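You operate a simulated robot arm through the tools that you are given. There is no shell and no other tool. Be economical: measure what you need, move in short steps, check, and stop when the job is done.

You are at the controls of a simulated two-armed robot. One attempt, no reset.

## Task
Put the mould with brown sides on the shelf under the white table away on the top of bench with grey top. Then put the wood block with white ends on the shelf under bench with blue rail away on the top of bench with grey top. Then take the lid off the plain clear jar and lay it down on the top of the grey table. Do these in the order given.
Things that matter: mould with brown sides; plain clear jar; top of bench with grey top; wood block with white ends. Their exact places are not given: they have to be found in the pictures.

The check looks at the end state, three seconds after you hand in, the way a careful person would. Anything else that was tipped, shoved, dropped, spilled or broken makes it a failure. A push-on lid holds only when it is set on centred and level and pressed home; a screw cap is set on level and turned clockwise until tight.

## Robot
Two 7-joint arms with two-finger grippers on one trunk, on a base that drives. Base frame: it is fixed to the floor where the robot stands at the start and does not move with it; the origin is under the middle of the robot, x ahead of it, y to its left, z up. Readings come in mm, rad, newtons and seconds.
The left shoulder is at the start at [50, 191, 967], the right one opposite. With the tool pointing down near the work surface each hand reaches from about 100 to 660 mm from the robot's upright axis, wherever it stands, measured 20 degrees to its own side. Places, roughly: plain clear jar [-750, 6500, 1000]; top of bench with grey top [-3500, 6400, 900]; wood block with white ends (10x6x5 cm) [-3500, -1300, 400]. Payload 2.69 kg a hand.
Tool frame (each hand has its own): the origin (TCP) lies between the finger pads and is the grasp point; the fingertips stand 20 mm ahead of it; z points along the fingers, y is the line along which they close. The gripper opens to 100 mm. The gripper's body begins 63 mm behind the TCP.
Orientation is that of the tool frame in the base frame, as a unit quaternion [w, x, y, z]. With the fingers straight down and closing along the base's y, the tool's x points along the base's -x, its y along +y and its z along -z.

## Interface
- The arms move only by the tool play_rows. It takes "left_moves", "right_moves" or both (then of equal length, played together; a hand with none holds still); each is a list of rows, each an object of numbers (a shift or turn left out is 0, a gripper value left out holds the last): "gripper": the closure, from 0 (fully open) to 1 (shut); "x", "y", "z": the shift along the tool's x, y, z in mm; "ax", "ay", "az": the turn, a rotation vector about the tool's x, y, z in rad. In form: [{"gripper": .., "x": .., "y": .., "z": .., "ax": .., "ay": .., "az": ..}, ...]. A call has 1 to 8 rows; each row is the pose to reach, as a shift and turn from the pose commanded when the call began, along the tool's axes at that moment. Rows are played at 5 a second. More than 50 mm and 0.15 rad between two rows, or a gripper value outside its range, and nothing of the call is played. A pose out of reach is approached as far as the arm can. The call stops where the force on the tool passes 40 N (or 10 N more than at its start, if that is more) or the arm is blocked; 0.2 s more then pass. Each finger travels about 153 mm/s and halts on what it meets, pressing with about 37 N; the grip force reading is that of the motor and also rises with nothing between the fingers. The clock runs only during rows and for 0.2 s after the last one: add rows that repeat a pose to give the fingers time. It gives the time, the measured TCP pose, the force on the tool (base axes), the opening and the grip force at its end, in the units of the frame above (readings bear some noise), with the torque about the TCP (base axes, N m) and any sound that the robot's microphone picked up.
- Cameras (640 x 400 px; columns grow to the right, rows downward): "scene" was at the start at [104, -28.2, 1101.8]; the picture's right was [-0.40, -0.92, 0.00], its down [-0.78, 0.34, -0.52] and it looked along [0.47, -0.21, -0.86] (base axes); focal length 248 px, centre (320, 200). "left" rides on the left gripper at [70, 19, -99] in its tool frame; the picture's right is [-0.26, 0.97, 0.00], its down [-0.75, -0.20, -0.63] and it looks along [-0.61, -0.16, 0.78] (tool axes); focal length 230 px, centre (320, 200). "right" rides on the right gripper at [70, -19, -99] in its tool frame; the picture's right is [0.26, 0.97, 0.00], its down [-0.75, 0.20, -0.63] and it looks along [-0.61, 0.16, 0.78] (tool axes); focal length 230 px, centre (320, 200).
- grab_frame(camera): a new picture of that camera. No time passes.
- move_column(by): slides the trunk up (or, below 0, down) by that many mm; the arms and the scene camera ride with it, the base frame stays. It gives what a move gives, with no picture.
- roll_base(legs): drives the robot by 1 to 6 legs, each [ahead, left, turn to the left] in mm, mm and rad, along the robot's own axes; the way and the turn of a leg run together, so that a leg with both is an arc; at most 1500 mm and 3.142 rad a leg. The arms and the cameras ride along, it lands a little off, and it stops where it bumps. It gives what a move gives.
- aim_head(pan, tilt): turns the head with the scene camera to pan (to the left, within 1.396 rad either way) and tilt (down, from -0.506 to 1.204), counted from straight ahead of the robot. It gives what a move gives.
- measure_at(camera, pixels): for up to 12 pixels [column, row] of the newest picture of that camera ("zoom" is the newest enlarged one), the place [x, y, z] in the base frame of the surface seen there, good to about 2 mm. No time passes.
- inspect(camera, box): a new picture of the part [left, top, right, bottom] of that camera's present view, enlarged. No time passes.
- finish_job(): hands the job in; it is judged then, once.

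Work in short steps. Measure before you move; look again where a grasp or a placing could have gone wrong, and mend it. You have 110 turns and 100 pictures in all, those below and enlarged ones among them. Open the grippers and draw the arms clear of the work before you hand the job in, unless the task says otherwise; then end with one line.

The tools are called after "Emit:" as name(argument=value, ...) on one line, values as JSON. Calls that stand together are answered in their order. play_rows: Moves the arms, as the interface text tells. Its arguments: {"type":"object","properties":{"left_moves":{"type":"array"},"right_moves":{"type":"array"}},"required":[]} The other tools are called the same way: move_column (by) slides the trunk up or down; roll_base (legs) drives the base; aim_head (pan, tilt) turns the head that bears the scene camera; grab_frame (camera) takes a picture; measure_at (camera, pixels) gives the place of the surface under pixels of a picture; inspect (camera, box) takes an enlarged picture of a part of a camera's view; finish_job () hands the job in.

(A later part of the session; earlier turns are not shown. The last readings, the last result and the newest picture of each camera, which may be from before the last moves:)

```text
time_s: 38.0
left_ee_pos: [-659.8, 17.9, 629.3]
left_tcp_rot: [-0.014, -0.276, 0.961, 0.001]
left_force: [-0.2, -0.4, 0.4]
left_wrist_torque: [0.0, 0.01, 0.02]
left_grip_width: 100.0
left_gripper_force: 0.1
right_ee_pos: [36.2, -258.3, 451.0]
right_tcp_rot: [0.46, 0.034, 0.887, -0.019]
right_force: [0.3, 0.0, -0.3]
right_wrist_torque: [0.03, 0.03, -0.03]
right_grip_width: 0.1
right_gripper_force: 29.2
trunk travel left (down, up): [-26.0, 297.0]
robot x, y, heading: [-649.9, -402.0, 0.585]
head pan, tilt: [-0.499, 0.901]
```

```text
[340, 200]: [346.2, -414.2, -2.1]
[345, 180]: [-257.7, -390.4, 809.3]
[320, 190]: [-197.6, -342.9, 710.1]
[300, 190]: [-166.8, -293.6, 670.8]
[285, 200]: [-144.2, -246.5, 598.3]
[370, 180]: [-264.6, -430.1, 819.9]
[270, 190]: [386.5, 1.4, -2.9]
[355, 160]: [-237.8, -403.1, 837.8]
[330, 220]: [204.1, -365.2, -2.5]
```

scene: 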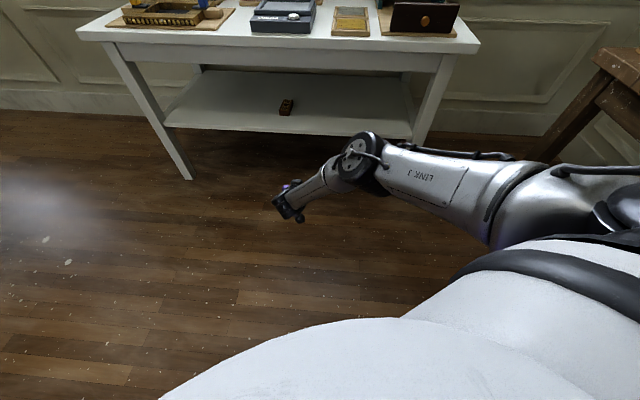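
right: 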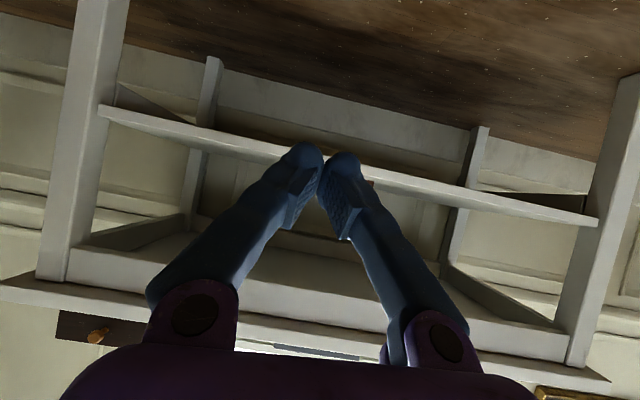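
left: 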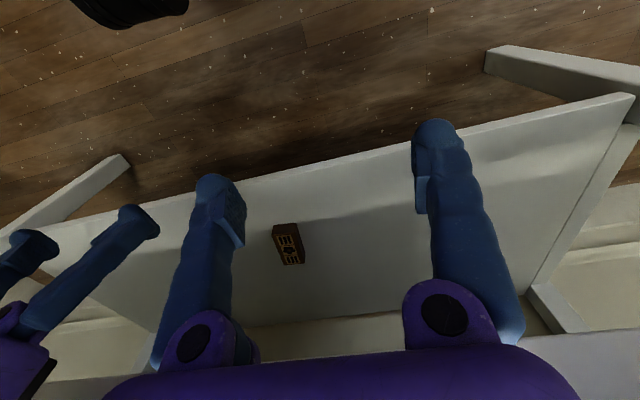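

The forearm was just touching the table's front edge at (397, z 768). I open, stretch the hand 45 mm further out (so the elbow sits lower and further back), lower the trunk and return in front of the mould.

Emit:
play_rows(right_moves=[{"gripper": 0.5, "x": -13, "y": 1.7, "z": 18}, {"gripper": 0, "x": -26, "y": 3.5, "z": 36.7}, {"gripper": 0, "x": -26, "y": 3.5, "z": 36.7}, {"gripper": 0, "x": -26, "y": 3.5, "z": 36.7}])

Emit:
move_column(by=-25)

Emit:
roll_base(legs=[[370, -60, 0]])

Emit:
grab_frame(camera="right")

```text
time_s: 39.0
left_ee_pos: [-659.6, 17.7, 630.2]
left_tcp_rot: [-0.014, -0.277, 0.961, 0.001]
left_force: [-1.1, 0.9, -0.2]
left_wrist_torque: [0.0, -0.02, 0.01]
left_grip_width: 100.0
left_gripper_force: 0.0
right_ee_pos: [79.2, -257.5, 450.8]
right_tcp_rot: [0.461, 0.034, 0.887, -0.018]
right_force: [-0.1, 0.1, 0.6]
right_wrist_torque: [-0.01, 0.02, 0.02]
right_grip_width: 100.4
right_gripper_force: 0.0
trunk travel left (down, up): [-26.0, 297.0]
robot x, y, heading: [-654.8, -402.6, 0.588]
head pan, tilt: [-0.499, 0.901]
```

```text
time_s: 39.8
left_ee_pos: [-659.1, 15.6, 604.6]
left_tcp_rot: [-0.014, -0.277, 0.961, 0.001]
left_force: [0.0, -0.3, 0.0]
left_wrist_torque: [0.01, 0.01, 0.0]
left_grip_width: 99.9
left_gripper_force: 0.1
right_ee_pos: [79.5, -258.2, 425.4]
right_tcp_rot: [0.46, 0.034, 0.887, -0.018]
right_force: [-0.9, 0.2, 0.2]
right_wrist_torque: [-0.02, -0.02, -0.01]
right_grip_width: 100.0
right_gripper_force: 0.1
trunk travel left (down, up): [-1.0, 322.0]
robot x, y, heading: [-648.7, -398.6, 0.588]
head pan, tilt: [-0.499, 0.901]
```

```text
time_s: 42.1
left_ee_pos: [-319.6, 170.2, 604.6]
left_tcp_rot: [-0.014, -0.275, 0.961, 0.0]
left_force: [-0.6, 0.4, -0.5]
left_wrist_torque: [0.01, 0.02, -0.05]
left_grip_width: 99.9
left_gripper_force: 0.1
right_ee_pos: [418.5, -107.5, 425.7]
right_tcp_rot: [0.46, 0.035, 0.887, -0.019]
right_force: [0.3, -0.1, -0.3]
right_wrist_torque: [0.03, 0.04, -0.01]
right_grip_width: 100.0
right_gripper_force: 0.1
trunk travel left (down, up): [-1.0, 322.0]
robot x, y, heading: [-312.9, -245.5, 0.58]
head pan, tilt: [-0.499, 0.901]
```

```text
69 pictures are left
```

right: 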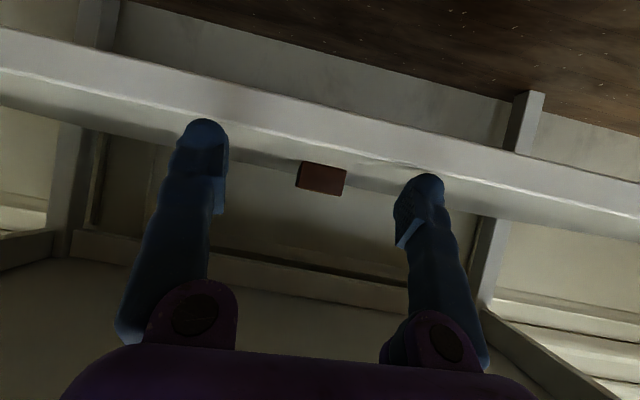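

TCP (418,-107,426), mould centered ahead. I drive (175,+4) mm in.

Emit:
roll_base(legs=[[80, -49.5, 0], [69, -43, 0]])

Emit:
grab_frame(camera="right")

Emit:
grab_frame(camera="scene")

```text
time_s: 43.9
left_ee_pos: [-144.7, 176.3, 605.5]
left_tcp_rot: [-0.014, -0.274, 0.962, 0.001]
left_force: [-0.1, -0.4, -0.1]
left_wrist_torque: [0.0, 0.03, 0.0]
left_grip_width: 100.1
left_gripper_force: 0.1
right_ee_pos: [594.8, -103.0, 426.2]
right_tcp_rot: [0.46, 0.037, 0.887, -0.02]
right_force: [0.0, 0.3, 0.0]
right_wrist_torque: [-0.02, -0.02, 0.01]
right_grip_width: 100.2
right_gripper_force: 0.1
trunk travel left (down, up): [-1.0, 322.0]
robot x, y, heading: [-139.2, -240.4, 0.577]
head pan, tilt: [-0.499, 0.901]
```

```text
68 pictures are left
```

right: 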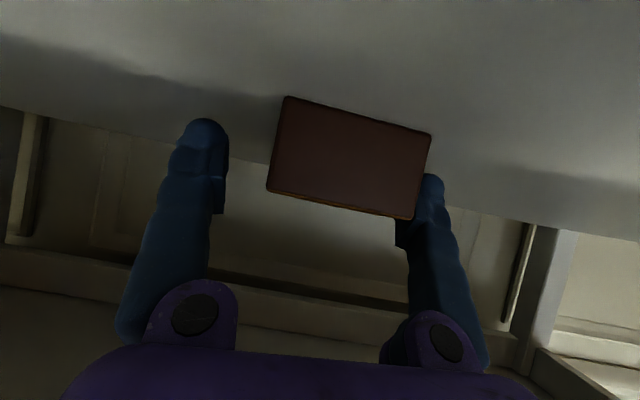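

```text
67 pictures are left
```

scene: 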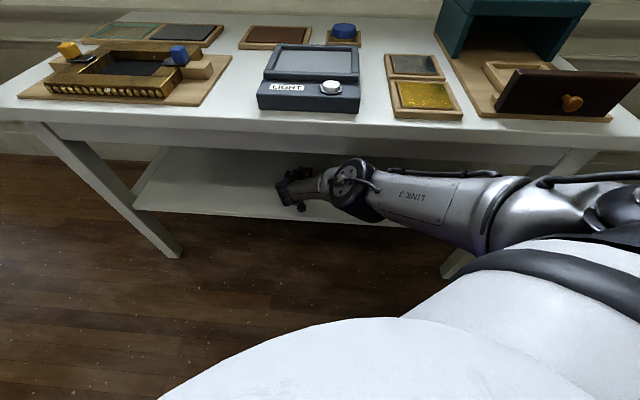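

Fingers straddle the mould. I close with a 3 mm lowering, then lift just 10 mm first.

Emit:
play_rows(right_moves=[{"gripper": 0.4, "x": 2, "z": 1.5}, {"gripper": 0.7, "x": 2, "z": 1.5}, {"gripper": 1, "x": 2, "z": 1.5}, {"gripper": 1, "x": 2, "z": 1.5}, {"gripper": 1, "x": 2, "z": 1.5}])

Emit:
move_column(by=10)

Emit:
grab_frame(camera="right")

```text
time_s: 45.1
left_ee_pos: [-142.7, 176.3, 604.9]
left_tcp_rot: [-0.014, -0.274, 0.962, 0.001]
left_force: [0.9, 0.2, 0.0]
left_wrist_torque: [0.0, 0.02, 0.05]
left_grip_width: 99.9
left_gripper_force: 0.1
right_ee_pos: [593.6, -103.2, 423.4]
right_tcp_rot: [0.46, 0.036, 0.887, -0.019]
right_force: [1.3, 0.5, 2.4]
right_wrist_torque: [-0.13, -0.11, 0.05]
right_grip_width: 49.1
right_gripper_force: 36.9
trunk travel left (down, up): [-1.0, 322.0]
robot x, y, heading: [-139.9, -239.6, 0.578]
head pan, tilt: [-0.499, 0.901]
```

```text
time_s: 45.7
left_ee_pos: [-142.3, 176.5, 614.7]
left_tcp_rot: [-0.013, -0.275, 0.961, 0.001]
left_force: [0.1, -0.3, 0.0]
left_wrist_torque: [-0.01, 0.01, 0.0]
left_grip_width: 100.1
left_gripper_force: 0.1
right_ee_pos: [592.7, -102.0, 432.6]
right_tcp_rot: [0.459, 0.036, 0.887, -0.019]
right_force: [-0.7, 0.6, -1.8]
right_wrist_torque: [-0.03, -0.02, 0.0]
right_grip_width: 48.6
right_gripper_force: 36.5
trunk travel left (down, up): [-11.0, 312.0]
robot x, y, heading: [-136.9, -242.4, 0.574]
head pan, tilt: [-0.499, 0.901]
```

```text
66 pictures are left
```

right: 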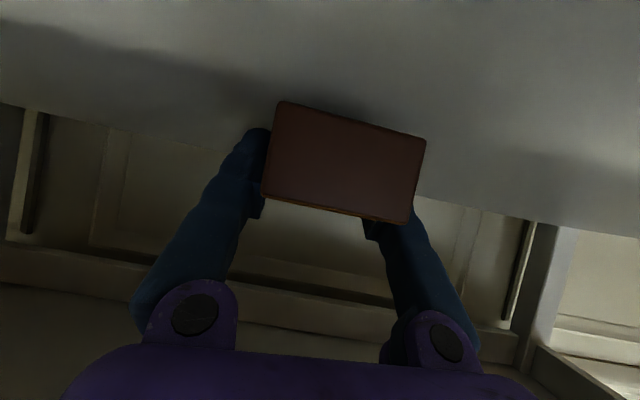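

It lifts (force −1.8 N in z). I back out in two legs along −x and check the grip.

Emit:
roll_base(legs=[[-84, 54.5, 0], [-168, 109, 0]])

Emit:
grab_frame(camera="right")

```text
time_s: 48.1
left_ee_pos: [-441.9, 174.5, 614.9]
left_tcp_rot: [-0.014, -0.274, 0.962, 0.0]
left_force: [0.1, -0.2, -0.3]
left_wrist_torque: [0.04, -0.01, -0.01]
left_grip_width: 100.0
left_gripper_force: 0.0
right_ee_pos: [296.4, -103.0, 432.9]
right_tcp_rot: [0.459, 0.035, 0.887, -0.018]
right_force: [-0.7, 0.4, -1.2]
right_wrist_torque: [-0.02, 0.02, 0.0]
right_grip_width: 48.9
right_gripper_force: 36.8
trunk travel left (down, up): [-11.0, 312.0]
robot x, y, heading: [-434.5, -239.8, 0.576]
head pan, tilt: [-0.499, 0.901]
```

```text
65 pictures are left
```

right: 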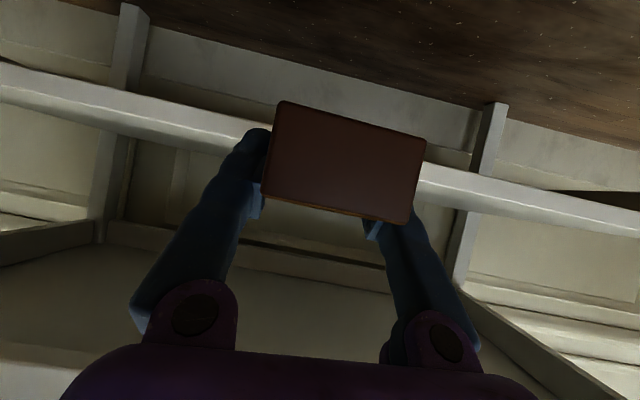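

The mould is secure. I tuck the arm in (retract and raise), lift the trunk for travel, and look around the room for routes.

Emit:
play_rows(right_moves=[{"x": 6, "y": -10, "z": -38}, {"x": 13, "y": -19, "z": -76}, {"x": 19, "y": -29, "z": -114}, {"x": 25, "y": -39, "z": -152}, {"x": 32, "y": -48, "z": -190}, {"x": 38, "y": -58, "z": -227}, {"x": 38, "y": -58, "z": -227}])

Emit:
roll_base(legs=[[0, 0, 1.0]])

Emit:
aim_head(pan=0.0, tilt=0.15)

Emit:
grab_frame(camera="scene")

```text
time_s: 49.7
left_ee_pos: [-442.3, 175.3, 615.0]
left_tcp_rot: [-0.014, -0.275, 0.961, 0.001]
left_force: [-0.3, 0.1, -0.2]
left_wrist_torque: [-0.02, 0.0, 0.02]
left_grip_width: 100.1
left_gripper_force: 0.0
right_ee_pos: [82.8, -145.7, 534.9]
right_tcp_rot: [0.46, 0.036, 0.887, -0.02]
right_force: [0.1, 0.7, -2.1]
right_wrist_torque: [0.04, -0.02, -0.04]
right_grip_width: 48.6
right_gripper_force: 36.5
trunk travel left (down, up): [-11.0, 312.0]
robot x, y, heading: [-435.0, -241.9, 0.581]
head pan, tilt: [-0.499, 0.901]
```

```text
time_s: 52.5
left_ee_pos: [-781.3, -9.6, 615.2]
left_tcp_rot: [-0.012, -0.69, 0.724, -0.005]
left_force: [0.5, 0.2, -0.1]
left_wrist_torque: [-0.01, 0.01, 0.01]
left_grip_width: 100.0
left_gripper_force: 0.0
right_ee_pos: [-219.7, 239.5, 533.7]
right_tcp_rot: [0.416, -0.381, 0.802, 0.197]
right_force: [-0.3, 0.1, -2.1]
right_wrist_torque: [0.01, 0.0, 0.01]
right_grip_width: 48.9
right_gripper_force: 37.0
trunk travel left (down, up): [-11.0, 312.0]
robot x, y, heading: [-438.4, -242.3, 1.548]
head pan, tilt: [-0.499, 0.901]
```

```text
time_s: 53.6
left_ee_pos: [-782.2, -10.1, 616.1]
left_tcp_rot: [-0.013, -0.69, 0.724, -0.006]
left_force: [-0.1, -0.1, -0.8]
left_wrist_torque: [-0.03, -0.04, 0.02]
left_grip_width: 99.8
left_gripper_force: 0.1
right_ee_pos: [-220.8, 238.2, 533.8]
right_tcp_rot: [0.415, -0.381, 0.802, 0.197]
right_force: [0.2, -0.3, -0.9]
right_wrist_torque: [0.02, -0.02, 0.03]
right_grip_width: 48.8
right_gripper_force: 36.8
trunk travel left (down, up): [-11.0, 312.0]
robot x, y, heading: [-434.7, -241.8, 1.545]
head pan, tilt: [0.0, 0.15]
```

```text
64 pictures are left
```

scene: 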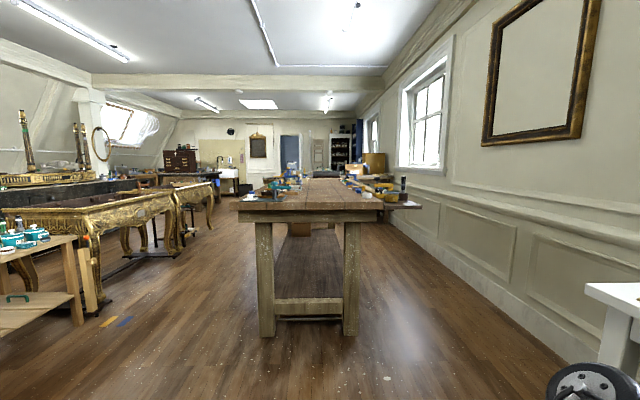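

Facing +y now. I measure the centre bench, the gilded tables on the left, and the floor for a corridor.

Emit:
measure_at(camera="scene", pixels=[[258, 335], [356, 335], [240, 208], [420, 205], [97, 312], [80, 320], [165, 245], [205, 220], [235, 255], [285, 175], [25, 205], [215, 235]])

Emit:
inspect(camera="scene", box=[80, 130, 400, 260])

Emit:
measure_at(camera="zoom", pixels=[[330, 230], [345, 130], [250, 200], [120, 120], [440, 90], [500, 90], [200, 90], [290, 130]])

```text
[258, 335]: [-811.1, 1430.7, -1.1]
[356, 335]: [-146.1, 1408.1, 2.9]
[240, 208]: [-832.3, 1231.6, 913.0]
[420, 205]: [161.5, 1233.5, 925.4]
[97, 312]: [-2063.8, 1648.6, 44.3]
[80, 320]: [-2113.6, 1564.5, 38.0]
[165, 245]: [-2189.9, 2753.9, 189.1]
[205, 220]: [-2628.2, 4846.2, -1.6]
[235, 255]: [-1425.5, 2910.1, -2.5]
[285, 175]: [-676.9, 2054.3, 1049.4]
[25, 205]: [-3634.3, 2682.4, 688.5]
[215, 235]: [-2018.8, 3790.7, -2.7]
```

```text
2.00 times, centred on (240, 195) of scene
```

zoom: 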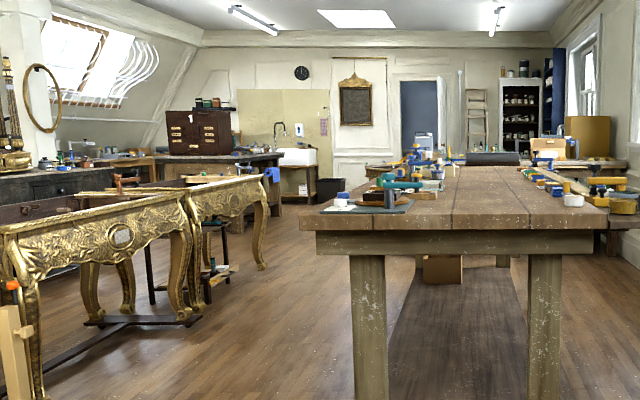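

```text
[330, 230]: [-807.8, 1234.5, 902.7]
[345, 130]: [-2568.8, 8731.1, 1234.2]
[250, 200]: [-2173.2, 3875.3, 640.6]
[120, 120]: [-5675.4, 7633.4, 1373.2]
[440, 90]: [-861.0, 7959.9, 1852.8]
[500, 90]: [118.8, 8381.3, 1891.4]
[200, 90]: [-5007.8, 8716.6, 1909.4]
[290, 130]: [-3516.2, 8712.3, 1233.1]
```

There is a corridor about 1.2 m wide around x≈−1450. I raise the trunk for sight, slide left into it, and drive up it in steps.

Emit:
roll_base(legs=[[0, 1000, 0.026], [1400, 0, 0], [1000, 0, 0]])

Emit:
move_column(by=300)

Emit:
grab_frame(camera="scene")

```text
time_s: 74.1
left_ee_pos: [-1702.0, 2417.0, 614.8]
left_tcp_rot: [-0.013, -0.679, 0.734, -0.006]
left_force: [-0.6, -0.1, 1.1]
left_wrist_torque: [0.02, 0.01, 0.01]
left_grip_width: 99.8
left_gripper_force: 0.1
right_ee_pos: [-1132.4, 2649.7, 534.1]
right_tcp_rot: [0.419, -0.369, 0.808, 0.191]
right_force: [0.1, -0.1, -2.1]
right_wrist_torque: [0.01, 0.01, -0.03]
right_grip_width: 48.8
right_gripper_force: 36.8
trunk travel left (down, up): [-11.0, 312.0]
robot x, y, heading: [-1363.1, 2172.8, 1.52]
head pan, tilt: [0.0, 0.15]
```

```text
time_s: 77.1
left_ee_pos: [-1702.8, 2416.9, 914.5]
left_tcp_rot: [-0.013, -0.679, 0.734, -0.006]
left_force: [0.3, 0.7, -0.2]
left_wrist_torque: [0.01, 0.01, -0.02]
left_grip_width: 100.0
left_gripper_force: 0.1
right_ee_pos: [-1134.2, 2649.6, 834.1]
right_tcp_rot: [0.418, -0.37, 0.807, 0.191]
right_force: [0.1, 0.1, -0.7]
right_wrist_torque: [0.03, 0.01, -0.01]
right_grip_width: 48.6
right_gripper_force: 36.9
trunk travel left (down, up): [-311.0, 12.0]
robot x, y, heading: [-1364.6, 2174.5, 1.519]
head pan, tilt: [0.0, 0.15]
```

```text
62 pictures are left
```

scene: 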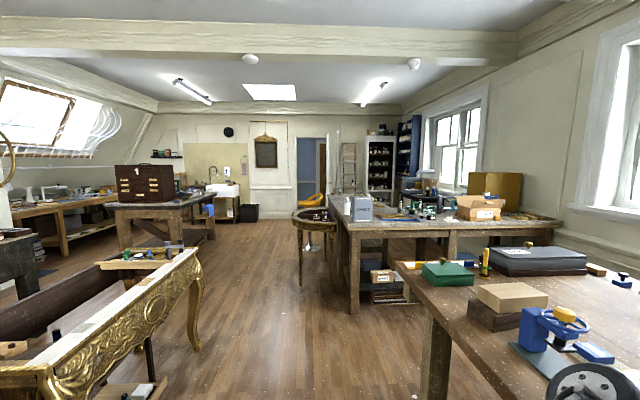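

I measure the benches ahead: the one with the brown chest at left, the round table, the second bench, and the gaps.

Emit:
measure_at(camera="scene", pixels=[[135, 207], [200, 205], [110, 205], [215, 195], [310, 218], [348, 228], [352, 312], [300, 285], [190, 350], [200, 265], [500, 220], [362, 208]])

Emit:
inspect(camera="scene", box=[100, 150, 420, 310])

```text
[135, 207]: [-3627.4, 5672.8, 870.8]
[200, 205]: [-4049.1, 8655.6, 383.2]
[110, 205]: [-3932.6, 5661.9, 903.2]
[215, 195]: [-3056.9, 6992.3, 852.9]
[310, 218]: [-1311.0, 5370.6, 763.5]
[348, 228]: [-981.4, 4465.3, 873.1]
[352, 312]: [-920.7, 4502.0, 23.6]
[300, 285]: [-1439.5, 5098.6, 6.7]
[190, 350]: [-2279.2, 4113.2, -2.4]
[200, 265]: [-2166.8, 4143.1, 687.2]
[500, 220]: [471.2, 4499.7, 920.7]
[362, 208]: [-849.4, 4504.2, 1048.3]
```

```text
2.00 times, centred on (260, 230) of scene
```

zoom: 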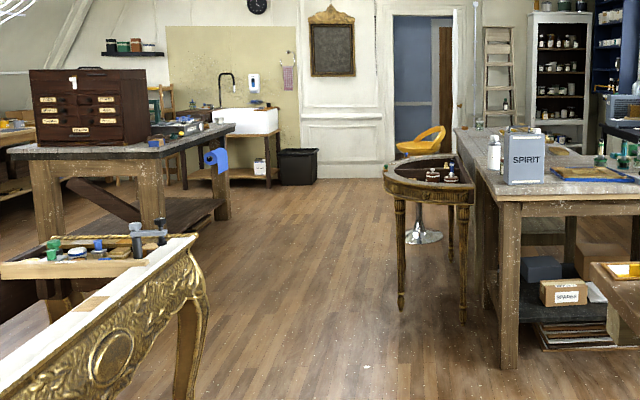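

The grey-topped bench with the chest spans roughly x −4000…−3000, y 5660…7000; the aisle beside it is clear. I drive up the aisle to (−2280, 6270) and turn to face it.

Emit:
roll_base(legs=[[1300, 216, 0.052], [1000, 0, 0], [900, 700, 0], [850, 0, 0], [0, 0, 1.57]])

Emit:
aim_head(pan=0.0, tilt=0.45)

Emit:
grab_frame(camera="scene")

```text
time_s: 88.1
left_ee_pos: [-1856.8, 4675.8, 914.8]
left_tcp_rot: [-0.012, -0.685, 0.728, -0.005]
left_force: [0.1, 1.5, -0.6]
left_wrist_torque: [-0.01, 0.01, -0.02]
left_grip_width: 100.0
left_gripper_force: 0.1
right_ee_pos: [-1296.2, 4911.0, 832.9]
right_tcp_rot: [0.413, -0.382, 0.805, 0.189]
right_force: [-2.5, -8.8, 9.3]
right_wrist_torque: [0.24, 0.1, 0.29]
right_grip_width: 49.1
right_gripper_force: 37.1
trunk travel left (down, up): [-311.0, 12.0]
robot x, y, heading: [-1517.5, 4440.5, 1.541]
head pan, tilt: [0.0, 0.15]
stopped in leg 2: the force on the tool passed its limit at 101 N (the readings are from after the stop); the commanded pose is now the measured one
```

```text
time_s: 88.9
left_ee_pos: [-1857.0, 4676.4, 917.2]
left_tcp_rot: [-0.012, -0.686, 0.727, -0.005]
left_force: [1.1, 0.8, 0.1]
left_wrist_torque: [-0.01, 0.0, 0.0]
left_grip_width: 100.3
left_gripper_force: 0.1
right_ee_pos: [-1295.8, 4911.4, 832.8]
right_tcp_rot: [0.413, -0.381, 0.805, 0.189]
right_force: [-3.8, -12.2, 10.4]
right_wrist_torque: [0.26, 0.26, 0.28]
right_grip_width: 48.7
right_gripper_force: 37.2
trunk travel left (down, up): [-311.0, 12.0]
robot x, y, heading: [-1511.9, 4441.9, 1.538]
head pan, tilt: [0.0, 0.45]
```

```text
60 pictures are left
```

scene: 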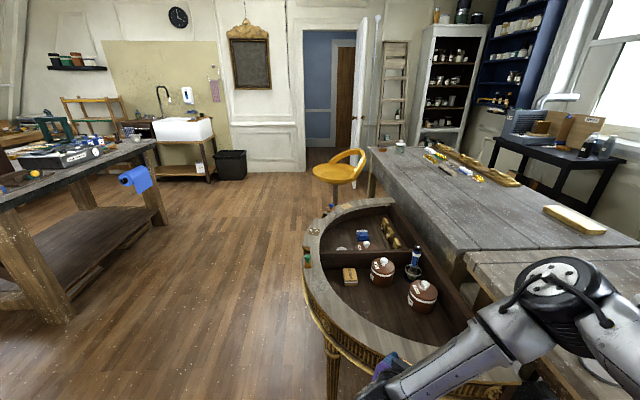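

The right hand touched the half-moon table's rim. I back away 250 mm, and check the table still stands where it was.

Emit:
roll_base(legs=[[-300, 120, 0]])

Emit:
grab_frame(camera="scene")

Emit:
grab_frame(camera="right")

```text
time_s: 91.0
left_ee_pos: [-1988.5, 4388.5, 915.3]
left_tcp_rot: [-0.011, -0.685, 0.728, -0.005]
left_force: [0.1, -0.1, 0.6]
left_wrist_torque: [0.01, -0.01, -0.04]
left_grip_width: 99.9
left_gripper_force: 0.1
right_ee_pos: [-1426.5, 4623.1, 832.8]
right_tcp_rot: [0.411, -0.381, 0.806, 0.187]
right_force: [-1.2, 0.6, -0.6]
right_wrist_torque: [0.06, -0.03, -0.01]
right_grip_width: 48.8
right_gripper_force: 37.0
trunk travel left (down, up): [-311.0, 12.0]
robot x, y, heading: [-1642.2, 4151.8, 1.534]
head pan, tilt: [0.0, 0.45]
```

```text
59 pictures are left
```

scene: 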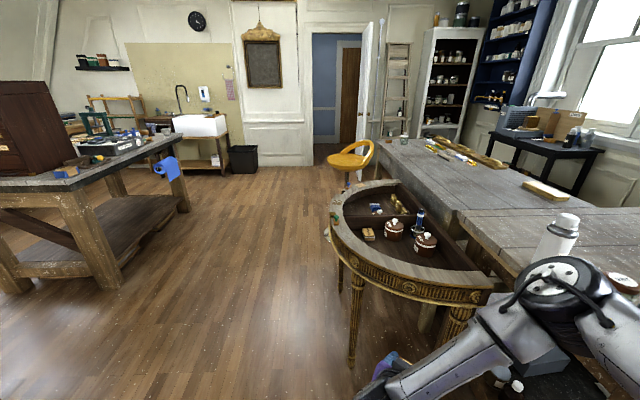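

```text
58 pictures are left
```

right: 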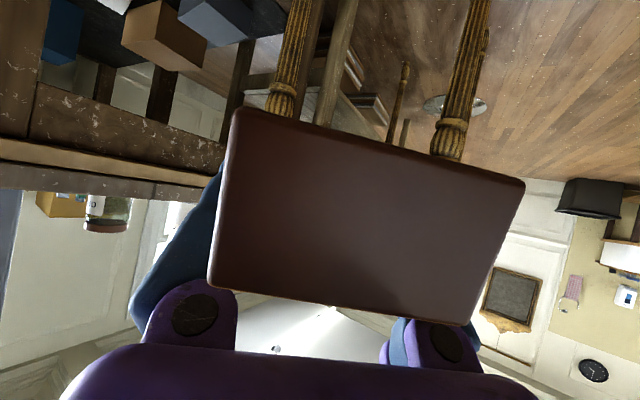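

The half-moon table still stands; the mould slid in the grip toward the palm. I measure the mould's corners to learn its pose, and the table's leg foot for comparison.

Emit:
measure_at(camera="right", pixels=[[240, 115], [515, 185], [460, 318], [215, 280], [350, 210], [300, 300], [228, 150]])

Emit:
measure_at(camera="scene", pixels=[[350, 364], [340, 289], [335, 215], [400, 260], [470, 285], [150, 150], [185, 205], [60, 180], [100, 285], [170, 132]])

```text
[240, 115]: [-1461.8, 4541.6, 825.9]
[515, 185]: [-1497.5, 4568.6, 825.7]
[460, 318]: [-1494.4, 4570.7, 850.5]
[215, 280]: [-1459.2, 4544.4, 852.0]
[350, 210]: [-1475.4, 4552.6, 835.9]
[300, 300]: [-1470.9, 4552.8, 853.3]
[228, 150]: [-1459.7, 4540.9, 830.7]
```

```text
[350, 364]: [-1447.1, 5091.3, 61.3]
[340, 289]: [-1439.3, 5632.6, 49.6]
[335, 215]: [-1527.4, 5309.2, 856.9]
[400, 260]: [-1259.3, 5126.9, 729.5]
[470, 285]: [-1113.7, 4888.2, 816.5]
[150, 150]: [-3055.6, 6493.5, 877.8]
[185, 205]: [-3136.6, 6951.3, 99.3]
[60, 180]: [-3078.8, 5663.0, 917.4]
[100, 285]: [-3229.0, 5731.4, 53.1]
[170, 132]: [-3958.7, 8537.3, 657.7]
```

Foot of the half-moon table's leg is where it was (−1447,5091 vs −1439,5098): unmoved. The mould slid back with a slight 0.15 rad nose-down but is firmly held. I drive around left of the half-moon table and face the grey bench.

Emit:
roll_base(legs=[[150, 150, 0], [700, 500, 0], [1100, 0, 0], [0, 0, 1.6]])

Emit:
grab_frame(camera="scene")

```text
time_s: 106.7
left_ee_pos: [-2439.2, 5794.9, 913.8]
left_tcp_rot: [0.005, 1.0, -0.014, 0.014]
left_force: [-0.3, -0.4, 0.6]
left_wrist_torque: [0.05, -0.01, 0.0]
left_grip_width: 100.1
left_gripper_force: 0.0
right_ee_pos: [-2691.8, 6348.8, 832.0]
right_tcp_rot: [-0.151, 0.844, -0.286, -0.427]
right_force: [0.4, 0.2, -1.1]
right_wrist_torque: [0.0, 0.05, 0.01]
right_grip_width: 49.0
right_gripper_force: 36.5
trunk travel left (down, up): [-311.0, 12.0]
robot x, y, heading: [-2210.9, 6147.5, 3.138]
head pan, tilt: [0.0, 0.45]
```

```text
57 pictures are left
```

scene: 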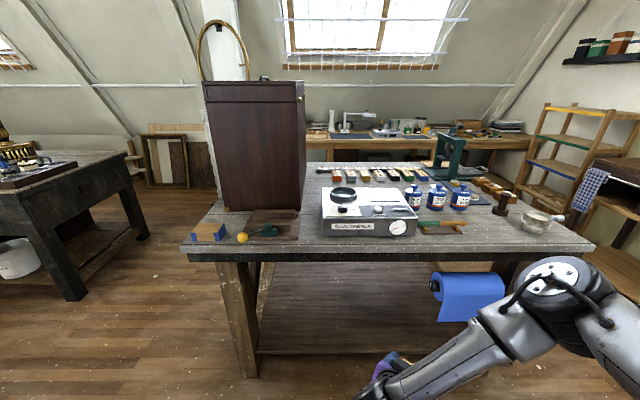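

The grey bench top has free room along its front right. I measure the top and the objects there.

Emit:
inspect(camera="scene", box=[180, 160, 600, 270])

Emit:
measure_at(camera="scene", pixels=[[195, 245], [320, 250], [450, 248], [580, 244], [500, 235], [470, 215], [410, 232], [465, 228], [535, 228], [540, 243], [290, 225], [320, 175]])

```text
1.52 times, centred on (390, 215) of scene
```

zoom: 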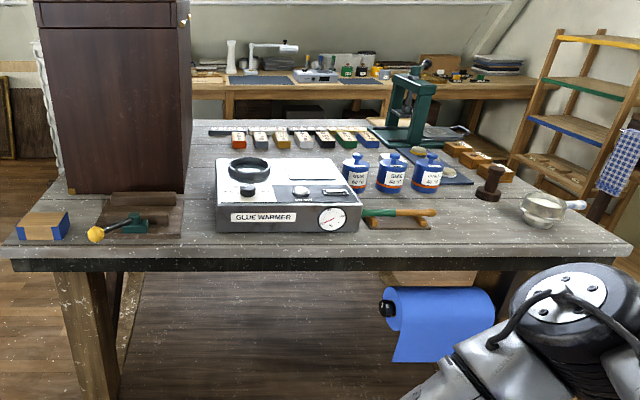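

```text
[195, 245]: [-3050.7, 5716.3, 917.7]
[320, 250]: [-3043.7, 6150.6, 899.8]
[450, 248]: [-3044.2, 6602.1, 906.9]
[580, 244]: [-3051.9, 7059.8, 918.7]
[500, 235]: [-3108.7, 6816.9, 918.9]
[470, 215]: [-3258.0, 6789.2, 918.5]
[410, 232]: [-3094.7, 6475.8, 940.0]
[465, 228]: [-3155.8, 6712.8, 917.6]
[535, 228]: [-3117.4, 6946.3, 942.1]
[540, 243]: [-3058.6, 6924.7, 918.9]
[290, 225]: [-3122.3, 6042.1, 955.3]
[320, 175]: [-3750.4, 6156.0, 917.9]
```

Bench top is z≈918.5, front edge x≈−3047; free zone around (−3130, 6790). I measure neighbouring objects, and raise and extend the hand 140 mm up.

Emit:
measure_at(camera="scene", pixels=[[501, 213], [492, 208], [461, 208], [462, 231], [455, 231], [520, 225], [527, 232], [468, 300], [440, 280], [500, 300]])

Emit:
play_rows(right_moves=[{"x": -43, "y": 9, "z": -1, "ay": -0.01}, {"x": -86, "y": 18, "z": -2, "ay": -0.02}, {"x": -129, "y": 27, "z": -3, "ay": -0.04}, {"x": -171, "y": 36, "z": -4, "ay": -0.05}, {"x": -171, "y": 36, "z": -4, "ay": -0.05}])

```text
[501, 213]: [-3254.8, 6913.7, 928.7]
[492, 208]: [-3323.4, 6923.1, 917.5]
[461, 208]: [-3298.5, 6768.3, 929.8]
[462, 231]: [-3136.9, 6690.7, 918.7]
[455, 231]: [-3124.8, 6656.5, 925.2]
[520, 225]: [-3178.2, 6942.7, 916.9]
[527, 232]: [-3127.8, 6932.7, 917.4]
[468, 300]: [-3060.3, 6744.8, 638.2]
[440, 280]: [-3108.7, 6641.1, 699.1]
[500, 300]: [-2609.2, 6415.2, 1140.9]
```

```text
time_s: 107.9
left_ee_pos: [-2438.2, 5795.1, 914.6]
left_tcp_rot: [0.005, 1.0, -0.014, 0.014]
left_force: [0.5, -0.1, -0.1]
left_wrist_torque: [0.02, 0.02, 0.02]
left_grip_width: 100.0
left_gripper_force: 0.0
right_ee_pos: [-2788.9, 6378.8, 973.8]
right_tcp_rot: [-0.158, 0.833, -0.283, -0.448]
right_force: [0.6, -0.1, -2.4]
right_wrist_torque: [0.03, 0.06, 0.02]
right_grip_width: 49.5
right_gripper_force: 37.1
trunk travel left (down, up): [-311.0, 12.0]
robot x, y, heading: [-2212.9, 6149.0, 3.136]
head pan, tilt: [0.0, 0.45]
```

Free zone is y 6680–6915. I drive sideways and forward so the TCP stands above (−3155, 6805).

Emit:
roll_base(legs=[[0, -424, 0], [366, 0, 0]])

Emit:
grab_frame(camera="right")

Emit:
aim_head(pan=-0.5, tilt=0.7)

Emit:
grab_frame(camera="scene")

```text
time_s: 114.2
left_ee_pos: [-2803.3, 6226.7, 915.4]
left_tcp_rot: [0.005, 1.0, -0.011, 0.013]
left_force: [0.3, -0.1, -0.6]
left_wrist_torque: [-0.02, -0.01, 0.01]
left_grip_width: 99.8
left_gripper_force: 0.1
right_ee_pos: [-3160.8, 6809.3, 973.2]
right_tcp_rot: [-0.158, 0.834, -0.281, -0.448]
right_force: [-0.3, -0.3, -2.2]
right_wrist_torque: [0.03, 0.04, -0.03]
right_grip_width: 48.9
right_gripper_force: 36.7
trunk travel left (down, up): [-311.0, 12.0]
robot x, y, heading: [-2582.3, 6581.7, -3.139]
head pan, tilt: [0.0, 0.45]
```

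```text
55 pictures are left
```

right: 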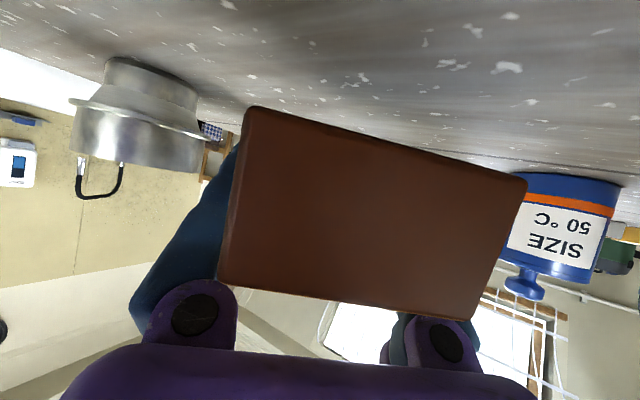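

```text
time_s: 115.1
left_ee_pos: [-2802.5, 6226.2, 914.2]
left_tcp_rot: [0.005, 1.0, -0.011, 0.013]
left_force: [0.0, -0.7, 1.0]
left_wrist_torque: [-0.02, 0.02, 0.0]
left_grip_width: 100.2
left_gripper_force: 0.0
right_ee_pos: [-3159.5, 6808.7, 974.0]
right_tcp_rot: [-0.158, 0.834, -0.281, -0.449]
right_force: [-0.3, 0.0, -0.9]
right_wrist_torque: [0.01, 0.06, 0.01]
right_grip_width: 48.8
right_gripper_force: 36.7
trunk travel left (down, up): [-311.0, 12.0]
robot x, y, heading: [-2579.7, 6577.4, -3.138]
head pan, tilt: [-0.499, 0.7]
```

```text
54 pictures are left
```

scene: 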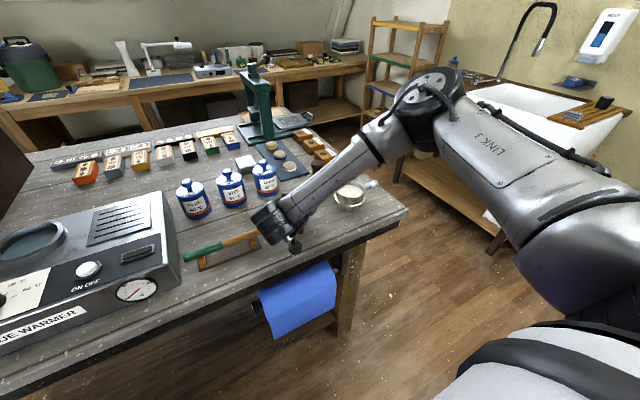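

The hand is over the free zone. I measure the mould's face corners to know its lowest point.

Emit:
measure_at(camera="right", pixels=[[252, 112], [518, 186], [462, 315], [222, 280], [340, 60], [500, 140], [140, 160], [560, 220]])

```text
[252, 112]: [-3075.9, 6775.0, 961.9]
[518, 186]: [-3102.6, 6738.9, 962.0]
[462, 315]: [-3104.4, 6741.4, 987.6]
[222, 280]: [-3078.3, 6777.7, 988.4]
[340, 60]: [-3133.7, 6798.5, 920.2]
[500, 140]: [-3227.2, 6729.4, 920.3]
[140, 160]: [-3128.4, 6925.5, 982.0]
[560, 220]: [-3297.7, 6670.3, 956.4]
```

Mould's near bottom is at 962, its front bottom about 950; bench at 919.5. I lower 28 mm, then a little more until contact.

Emit:
play_rows(right_moves=[{"x": 8, "z": 5.3}, {"x": 16, "z": 10.7}, {"x": 23.5, "z": 15.4}, {"x": 25, "z": 16.5}, {"x": 25, "z": 16.5}])

Emit:
grab_frame(camera="right")

Emit:
measure_at(camera="right", pixels=[[252, 112], [518, 186], [462, 315], [222, 280]])

```text
time_s: 116.3
left_ee_pos: [-2803.0, 6227.5, 916.4]
left_tcp_rot: [0.004, 1.0, -0.012, 0.011]
left_force: [-0.1, 0.8, 0.2]
left_wrist_torque: [0.01, -0.03, -0.02]
left_grip_width: 99.9
left_gripper_force: 0.0
right_ee_pos: [-3159.5, 6808.6, 943.6]
right_tcp_rot: [-0.157, 0.833, -0.28, -0.449]
right_force: [-1.8, -0.5, 4.0]
right_wrist_torque: [0.12, 0.1, 0.06]
right_grip_width: 49.2
right_gripper_force: 37.2
trunk travel left (down, up): [-311.0, 12.0]
robot x, y, heading: [-2582.7, 6579.7, -3.138]
head pan, tilt: [-0.499, 0.7]
```

```text
53 pictures are left
```

right: 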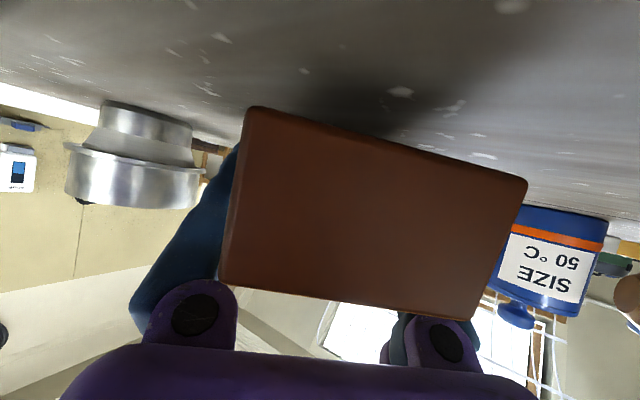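

```text
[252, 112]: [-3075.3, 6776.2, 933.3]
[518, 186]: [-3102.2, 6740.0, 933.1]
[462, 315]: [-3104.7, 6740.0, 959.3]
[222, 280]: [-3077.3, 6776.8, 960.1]
```

Front edge touches (4 N), near end only 12 mm above the top. I open and then rise straight up.

Emit:
play_rows(right_moves=[{"gripper": 0.4}, {"gripper": 0}, {"gripper": 0}, {"gripper": 0, "x": -25, "z": -16.5}, {"gripper": 0, "x": -58, "z": -38}, {"gripper": 0, "x": -84, "z": -55}])

Emit:
grab_frame(camera="right")

```text
time_s: 117.7
left_ee_pos: [-2802.1, 6226.2, 916.1]
left_tcp_rot: [0.005, 1.0, -0.012, 0.013]
left_force: [0.5, 0.2, 0.3]
left_wrist_torque: [0.03, -0.01, -0.02]
left_grip_width: 100.0
left_gripper_force: 0.1
right_ee_pos: [-3158.2, 6809.1, 1044.4]
right_tcp_rot: [-0.157, 0.834, -0.279, -0.45]
right_force: [-0.1, -0.6, 0.0]
right_wrist_torque: [0.04, -0.02, 0.02]
right_grip_width: 99.8
right_gripper_force: 0.1
trunk travel left (down, up): [-311.0, 12.0]
robot x, y, heading: [-2578.5, 6578.8, -3.142]
head pan, tilt: [-0.499, 0.7]
```

```text
52 pictures are left
```

right: 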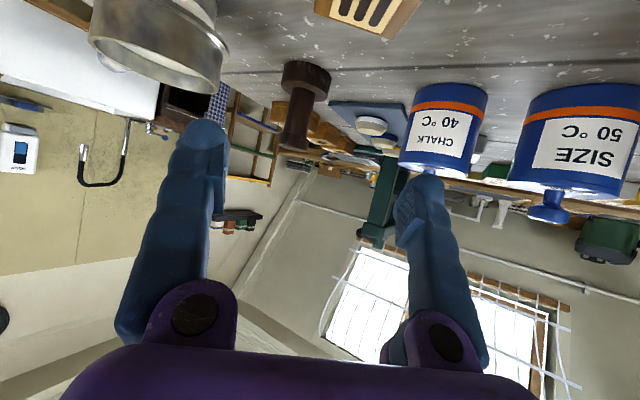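

The mould lies flat, pattern up. I back off and verify with the scene camera.

Emit:
roll_base(legs=[[-330, 0, 0]])

Emit:
aim_head(pan=-0.35, tilt=0.5)

Emit:
inspect(camera="scene", box=[160, 120, 480, 320])

```text
time_s: 119.9
left_ee_pos: [-2475.7, 6226.3, 915.6]
left_tcp_rot: [0.004, 1.0, -0.013, 0.012]
left_force: [0.1, 0.4, -0.3]
left_wrist_torque: [-0.02, -0.01, -0.01]
left_grip_width: 99.8
left_gripper_force: 0.1
right_ee_pos: [-2829.3, 6810.3, 1043.6]
right_tcp_rot: [-0.159, 0.833, -0.283, -0.448]
right_force: [-0.7, 0.4, 0.7]
right_wrist_torque: [0.01, -0.01, 0.0]
right_grip_width: 100.0
right_gripper_force: 0.2
trunk travel left (down, up): [-311.0, 12.0]
robot x, y, heading: [-2254.4, 6580.1, 3.144]
head pan, tilt: [-0.499, 0.7]
```

```text
time_s: 120.6
left_ee_pos: [-2476.3, 6227.9, 914.5]
left_tcp_rot: [0.004, 1.0, -0.014, 0.013]
left_force: [-0.1, -0.6, 0.1]
left_wrist_torque: [-0.02, 0.0, -0.01]
left_grip_width: 100.0
left_gripper_force: 0.0
right_ee_pos: [-2829.6, 6811.5, 1044.3]
right_tcp_rot: [-0.158, 0.833, -0.281, -0.449]
right_force: [0.2, 0.0, -0.3]
right_wrist_torque: [0.03, 0.01, -0.01]
right_grip_width: 100.3
right_gripper_force: 0.0
trunk travel left (down, up): [-311.0, 12.0]
robot x, y, heading: [-2255.5, 6576.2, 3.139]
head pan, tilt: [-0.351, 0.499]
```

```text
2.00 times, centred on (320, 220) of scene
```

zoom: 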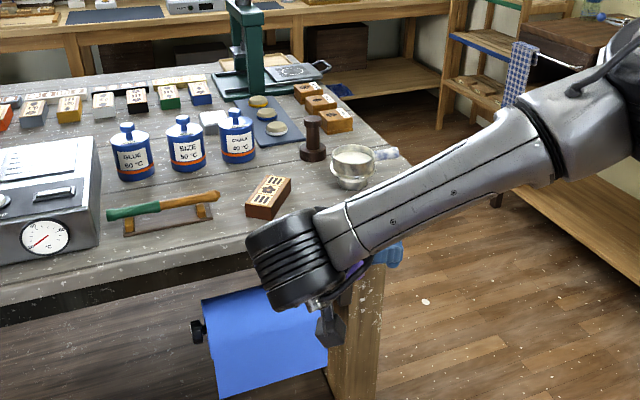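

The mould rests well. Now to the wood block: I turn to face −y and drive back down the aisle, avoiding the half-moon table.

Emit:
roll_base(legs=[[0, 0, 1.571], [1500, 60, 0], [600, 640, 0], [1500, 0, 0], [1400, 0, 0]])

Emit:
aim_head(pan=-0.6, tilt=0.3)

Emit:
grab_frame(camera="scene")

```text
refused: leg 2 is longer than a leg can be; nothing moved
```

```text
time_s: 121.4
left_ee_pos: [-2475.9, 6228.1, 915.5]
left_tcp_rot: [0.005, 1.0, -0.014, 0.013]
left_force: [0.0, 0.9, 0.6]
left_wrist_torque: [0.01, -0.01, 0.01]
left_grip_width: 99.9
left_gripper_force: 0.1
right_ee_pos: [-2829.1, 6810.8, 1044.0]
right_tcp_rot: [-0.159, 0.833, -0.283, -0.449]
right_force: [0.1, 0.4, 0.2]
right_wrist_torque: [-0.05, 0.01, -0.01]
right_grip_width: 100.0
right_gripper_force: 0.1
trunk travel left (down, up): [-311.0, 12.0]
robot x, y, heading: [-2251.8, 6578.3, 3.136]
head pan, tilt: [-0.6, 0.3]
```

```text
50 pictures are left
```

scene: 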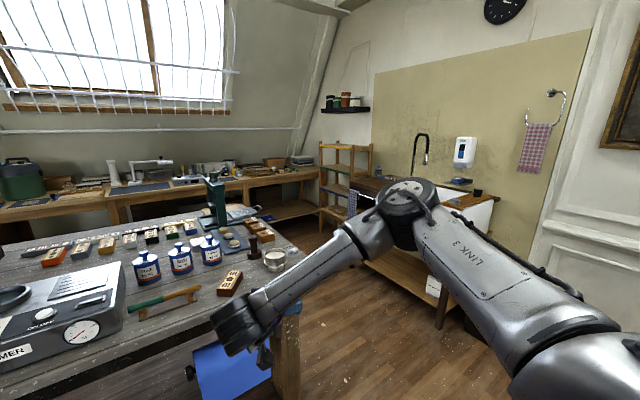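

The leg was slightly too long; I drive again with shorter legs.

Emit:
roll_base(legs=[[0, 0, 1.576], [1480, 60, 0], [600, 660, 0], [1450, 0, 0], [1450, 0, 0]])

Emit:
aim_head(pan=-0.6, tilt=0.3)

Emit:
grab_frame(camera="scene")

```text
time_s: 152.0
left_ee_pos: [-1063.3, 1415.6, 914.3]
left_tcp_rot: [-0.006, 0.708, 0.706, 0.012]
left_force: [0.8, -0.3, -0.2]
left_wrist_torque: [-0.05, 0.0, 0.0]
left_grip_width: 99.9
left_gripper_force: 0.1
right_ee_pos: [-1638.2, 1050.5, 1044.5]
right_tcp_rot: [0.21, 0.784, 0.399, -0.427]
right_force: [-0.1, -0.4, -0.4]
right_wrist_torque: [0.0, -0.01, 0.01]
right_grip_width: 100.2
right_gripper_force: 0.1
trunk travel left (down, up): [-311.0, 12.0]
robot x, y, heading: [-1419.4, 1629.2, -1.555]
head pan, tilt: [-0.6, 0.3]
```

```text
time_s: 152.6
left_ee_pos: [-1062.3, 1415.2, 915.4]
left_tcp_rot: [-0.006, 0.708, 0.706, 0.012]
left_force: [0.6, 0.3, -1.0]
left_wrist_torque: [-0.02, 0.0, 0.02]
left_grip_width: 100.1
left_gripper_force: 0.1
right_ee_pos: [-1638.9, 1049.8, 1044.6]
right_tcp_rot: [0.21, 0.784, 0.398, -0.428]
right_force: [0.0, 0.5, 0.2]
right_wrist_torque: [0.0, -0.01, 0.01]
right_grip_width: 100.3
right_gripper_force: 0.2
trunk travel left (down, up): [-311.0, 12.0]
robot x, y, heading: [-1417.6, 1632.6, -1.552]
head pan, tilt: [-0.6, 0.3]
```

```text
49 pictures are left
```

scene: 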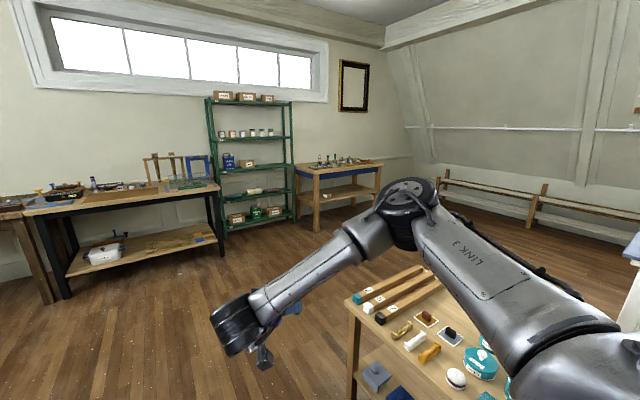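

Ahead I see a bench at pixel (340,175) with a blue-ish rail and a block on its lower shelf. I zoom and measure.

Emit:
inspect(camera="scene", box=[280, 140, 400, 240])

Emit:
measure_at(camera="scene", pixels=[[315, 230], [381, 168], [297, 165], [365, 195], [335, 198], [318, 178], [70, 295], [215, 240], [355, 390], [345, 315], [290, 218], [460, 215]])

```text
4.00 times, centred on (340, 190) of scene
```

zoom: 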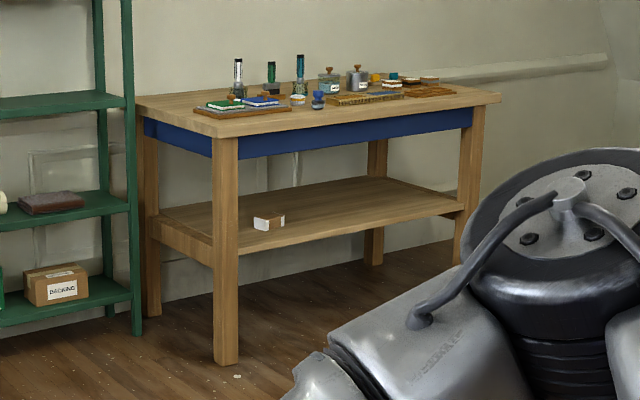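

```text
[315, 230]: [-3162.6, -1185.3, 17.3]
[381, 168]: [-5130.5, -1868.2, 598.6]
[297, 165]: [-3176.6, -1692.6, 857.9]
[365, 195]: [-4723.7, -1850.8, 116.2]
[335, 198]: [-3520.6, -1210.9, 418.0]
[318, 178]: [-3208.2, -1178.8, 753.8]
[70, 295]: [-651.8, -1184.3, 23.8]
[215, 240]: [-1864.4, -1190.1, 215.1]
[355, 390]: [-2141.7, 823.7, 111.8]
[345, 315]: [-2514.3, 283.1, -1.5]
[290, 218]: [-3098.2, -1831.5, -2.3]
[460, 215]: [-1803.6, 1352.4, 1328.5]
```

The block with white ends sits on the shelf near (−3500,−1230). I measure it in the zoom.

Emit:
measure_at(camera="zoom", pixels=[[254, 219], [268, 229], [284, 216], [270, 212], [261, 224], [277, 222], [245, 235], [215, 262], [330, 225], [240, 150], [400, 160], [160, 180]])

```text
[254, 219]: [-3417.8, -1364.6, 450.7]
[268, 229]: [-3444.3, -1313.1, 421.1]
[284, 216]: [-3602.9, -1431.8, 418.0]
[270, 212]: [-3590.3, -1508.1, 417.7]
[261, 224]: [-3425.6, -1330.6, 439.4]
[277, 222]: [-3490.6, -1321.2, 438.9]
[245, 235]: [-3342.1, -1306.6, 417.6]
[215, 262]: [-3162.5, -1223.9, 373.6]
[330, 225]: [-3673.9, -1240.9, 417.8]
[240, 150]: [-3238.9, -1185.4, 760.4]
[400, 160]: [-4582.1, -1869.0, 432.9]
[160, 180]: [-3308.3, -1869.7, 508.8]
```

The block's long axis looks roughly along −x and a bit −y; I need a closer look from the front. I drive to about (−2750,−250), lower the head gaze to the shelf.

Emit:
roll_base(legs=[[1400, 0, -0.01], [500, 0, 0], [0, -1330, 0]])

Emit:
move_column(by=-300)

Emit:
aim_head(pan=-0.6, tilt=0.45)

Emit:
grab_frame(camera="scene")

```text
time_s: 173.4
left_ee_pos: [-2323.1, -509.0, 915.8]
left_tcp_rot: [-0.007, 0.691, 0.722, 0.013]
left_force: [0.4, 0.5, 1.3]
left_wrist_torque: [-0.03, 0.01, 0.03]
left_grip_width: 100.3
left_gripper_force: 0.0
right_ee_pos: [-2880.5, -901.9, 1044.5]
right_tcp_rot: [0.219, 0.775, 0.416, -0.422]
right_force: [0.2, -0.3, -0.2]
right_wrist_torque: [0.01, 0.0, -0.04]
right_grip_width: 100.0
right_gripper_force: 0.1
trunk travel left (down, up): [-311.0, 12.0]
robot x, y, heading: [-2687.8, -311.1, -1.502]
head pan, tilt: [-0.6, 0.3]
```

```text
time_s: 176.4
left_ee_pos: [-2322.7, -509.0, 615.2]
left_tcp_rot: [-0.006, 0.692, 0.722, 0.012]
left_force: [0.5, -0.1, -0.2]
left_wrist_torque: [-0.02, -0.01, 0.0]
left_grip_width: 100.0
left_gripper_force: 0.0
right_ee_pos: [-2880.5, -901.5, 743.4]
right_tcp_rot: [0.219, 0.775, 0.416, -0.422]
right_force: [-0.5, 0.4, -0.2]
right_wrist_torque: [-0.01, 0.03, -0.02]
right_grip_width: 100.0
right_gripper_force: 0.1
trunk travel left (down, up): [-11.0, 312.0]
robot x, y, heading: [-2688.5, -309.0, -1.501]
head pan, tilt: [-0.6, 0.3]
```

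```text
time_s: 177.1
left_ee_pos: [-2322.1, -508.3, 614.9]
left_tcp_rot: [-0.006, 0.692, 0.722, 0.012]
left_force: [-0.4, 0.0, 0.5]
left_wrist_torque: [0.03, 0.0, 0.03]
left_grip_width: 100.1
left_gripper_force: 0.2
right_ee_pos: [-2881.4, -902.7, 744.1]
right_tcp_rot: [0.22, 0.774, 0.416, -0.422]
right_force: [-0.1, -0.7, -0.5]
right_wrist_torque: [0.01, -0.01, -0.03]
right_grip_width: 100.4
right_gripper_force: 0.0
trunk travel left (down, up): [-11.0, 312.0]
robot x, y, heading: [-2690.1, -307.7, -1.508]
head pan, tilt: [-0.6, 0.45]
```

```text
47 pictures are left
```

scene: 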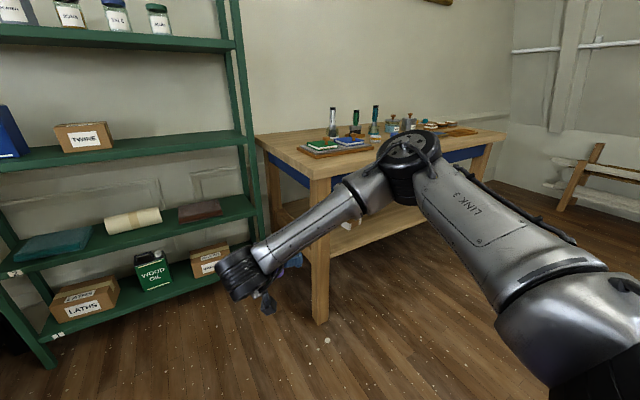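

The arm hides the block at about (348,222). I turn the base to the planned heading −2.13 and look straight.

Emit:
roll_base(legs=[[0, 0, -0.62]])

Emit:
aim_head(pan=0.0, tilt=0.45)

Emit:
grab_frame(camera="scene")

```text
time_s: 179.2
left_ee_pos: [-2509.5, -686.5, 614.7]
left_tcp_rot: [-0.002, 0.882, 0.471, 0.014]
left_force: [0.2, -0.6, 0.1]
left_wrist_torque: [-0.02, 0.04, 0.02]
left_grip_width: 100.0
left_gripper_force: 0.0
right_ee_pos: [-3193.4, -674.6, 743.7]
right_tcp_rot: [0.077, 0.866, 0.155, -0.469]
right_force: [-0.6, 0.1, 0.2]
right_wrist_torque: [0.02, -0.01, 0.01]
right_grip_width: 99.9
right_gripper_force: 0.0
trunk travel left (down, up): [-11.0, 312.0]
robot x, y, heading: [-2689.4, -309.7, -2.131]
head pan, tilt: [-0.6, 0.45]
```

```text
time_s: 180.2
left_ee_pos: [-2510.4, -686.4, 615.6]
left_tcp_rot: [-0.002, 0.882, 0.472, 0.013]
left_force: [-0.4, 0.4, -0.5]
left_wrist_torque: [0.0, 0.02, 0.0]
left_grip_width: 99.8
left_gripper_force: 0.1
right_ee_pos: [-3192.4, -675.3, 744.8]
right_tcp_rot: [0.078, 0.866, 0.156, -0.469]
right_force: [0.6, 0.1, -0.5]
right_wrist_torque: [0.02, -0.03, 0.0]
right_grip_width: 100.1
right_gripper_force: 0.1
trunk travel left (down, up): [-11.0, 312.0]
robot x, y, heading: [-2690.1, -313.0, -2.134]
head pan, tilt: [0.0, 0.45]
```

```text
46 pictures are left
```

scene: 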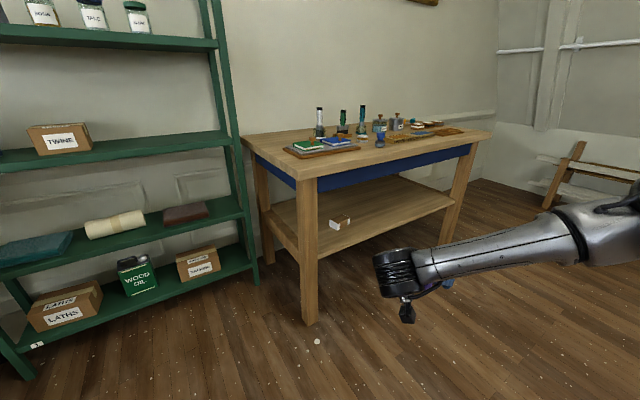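

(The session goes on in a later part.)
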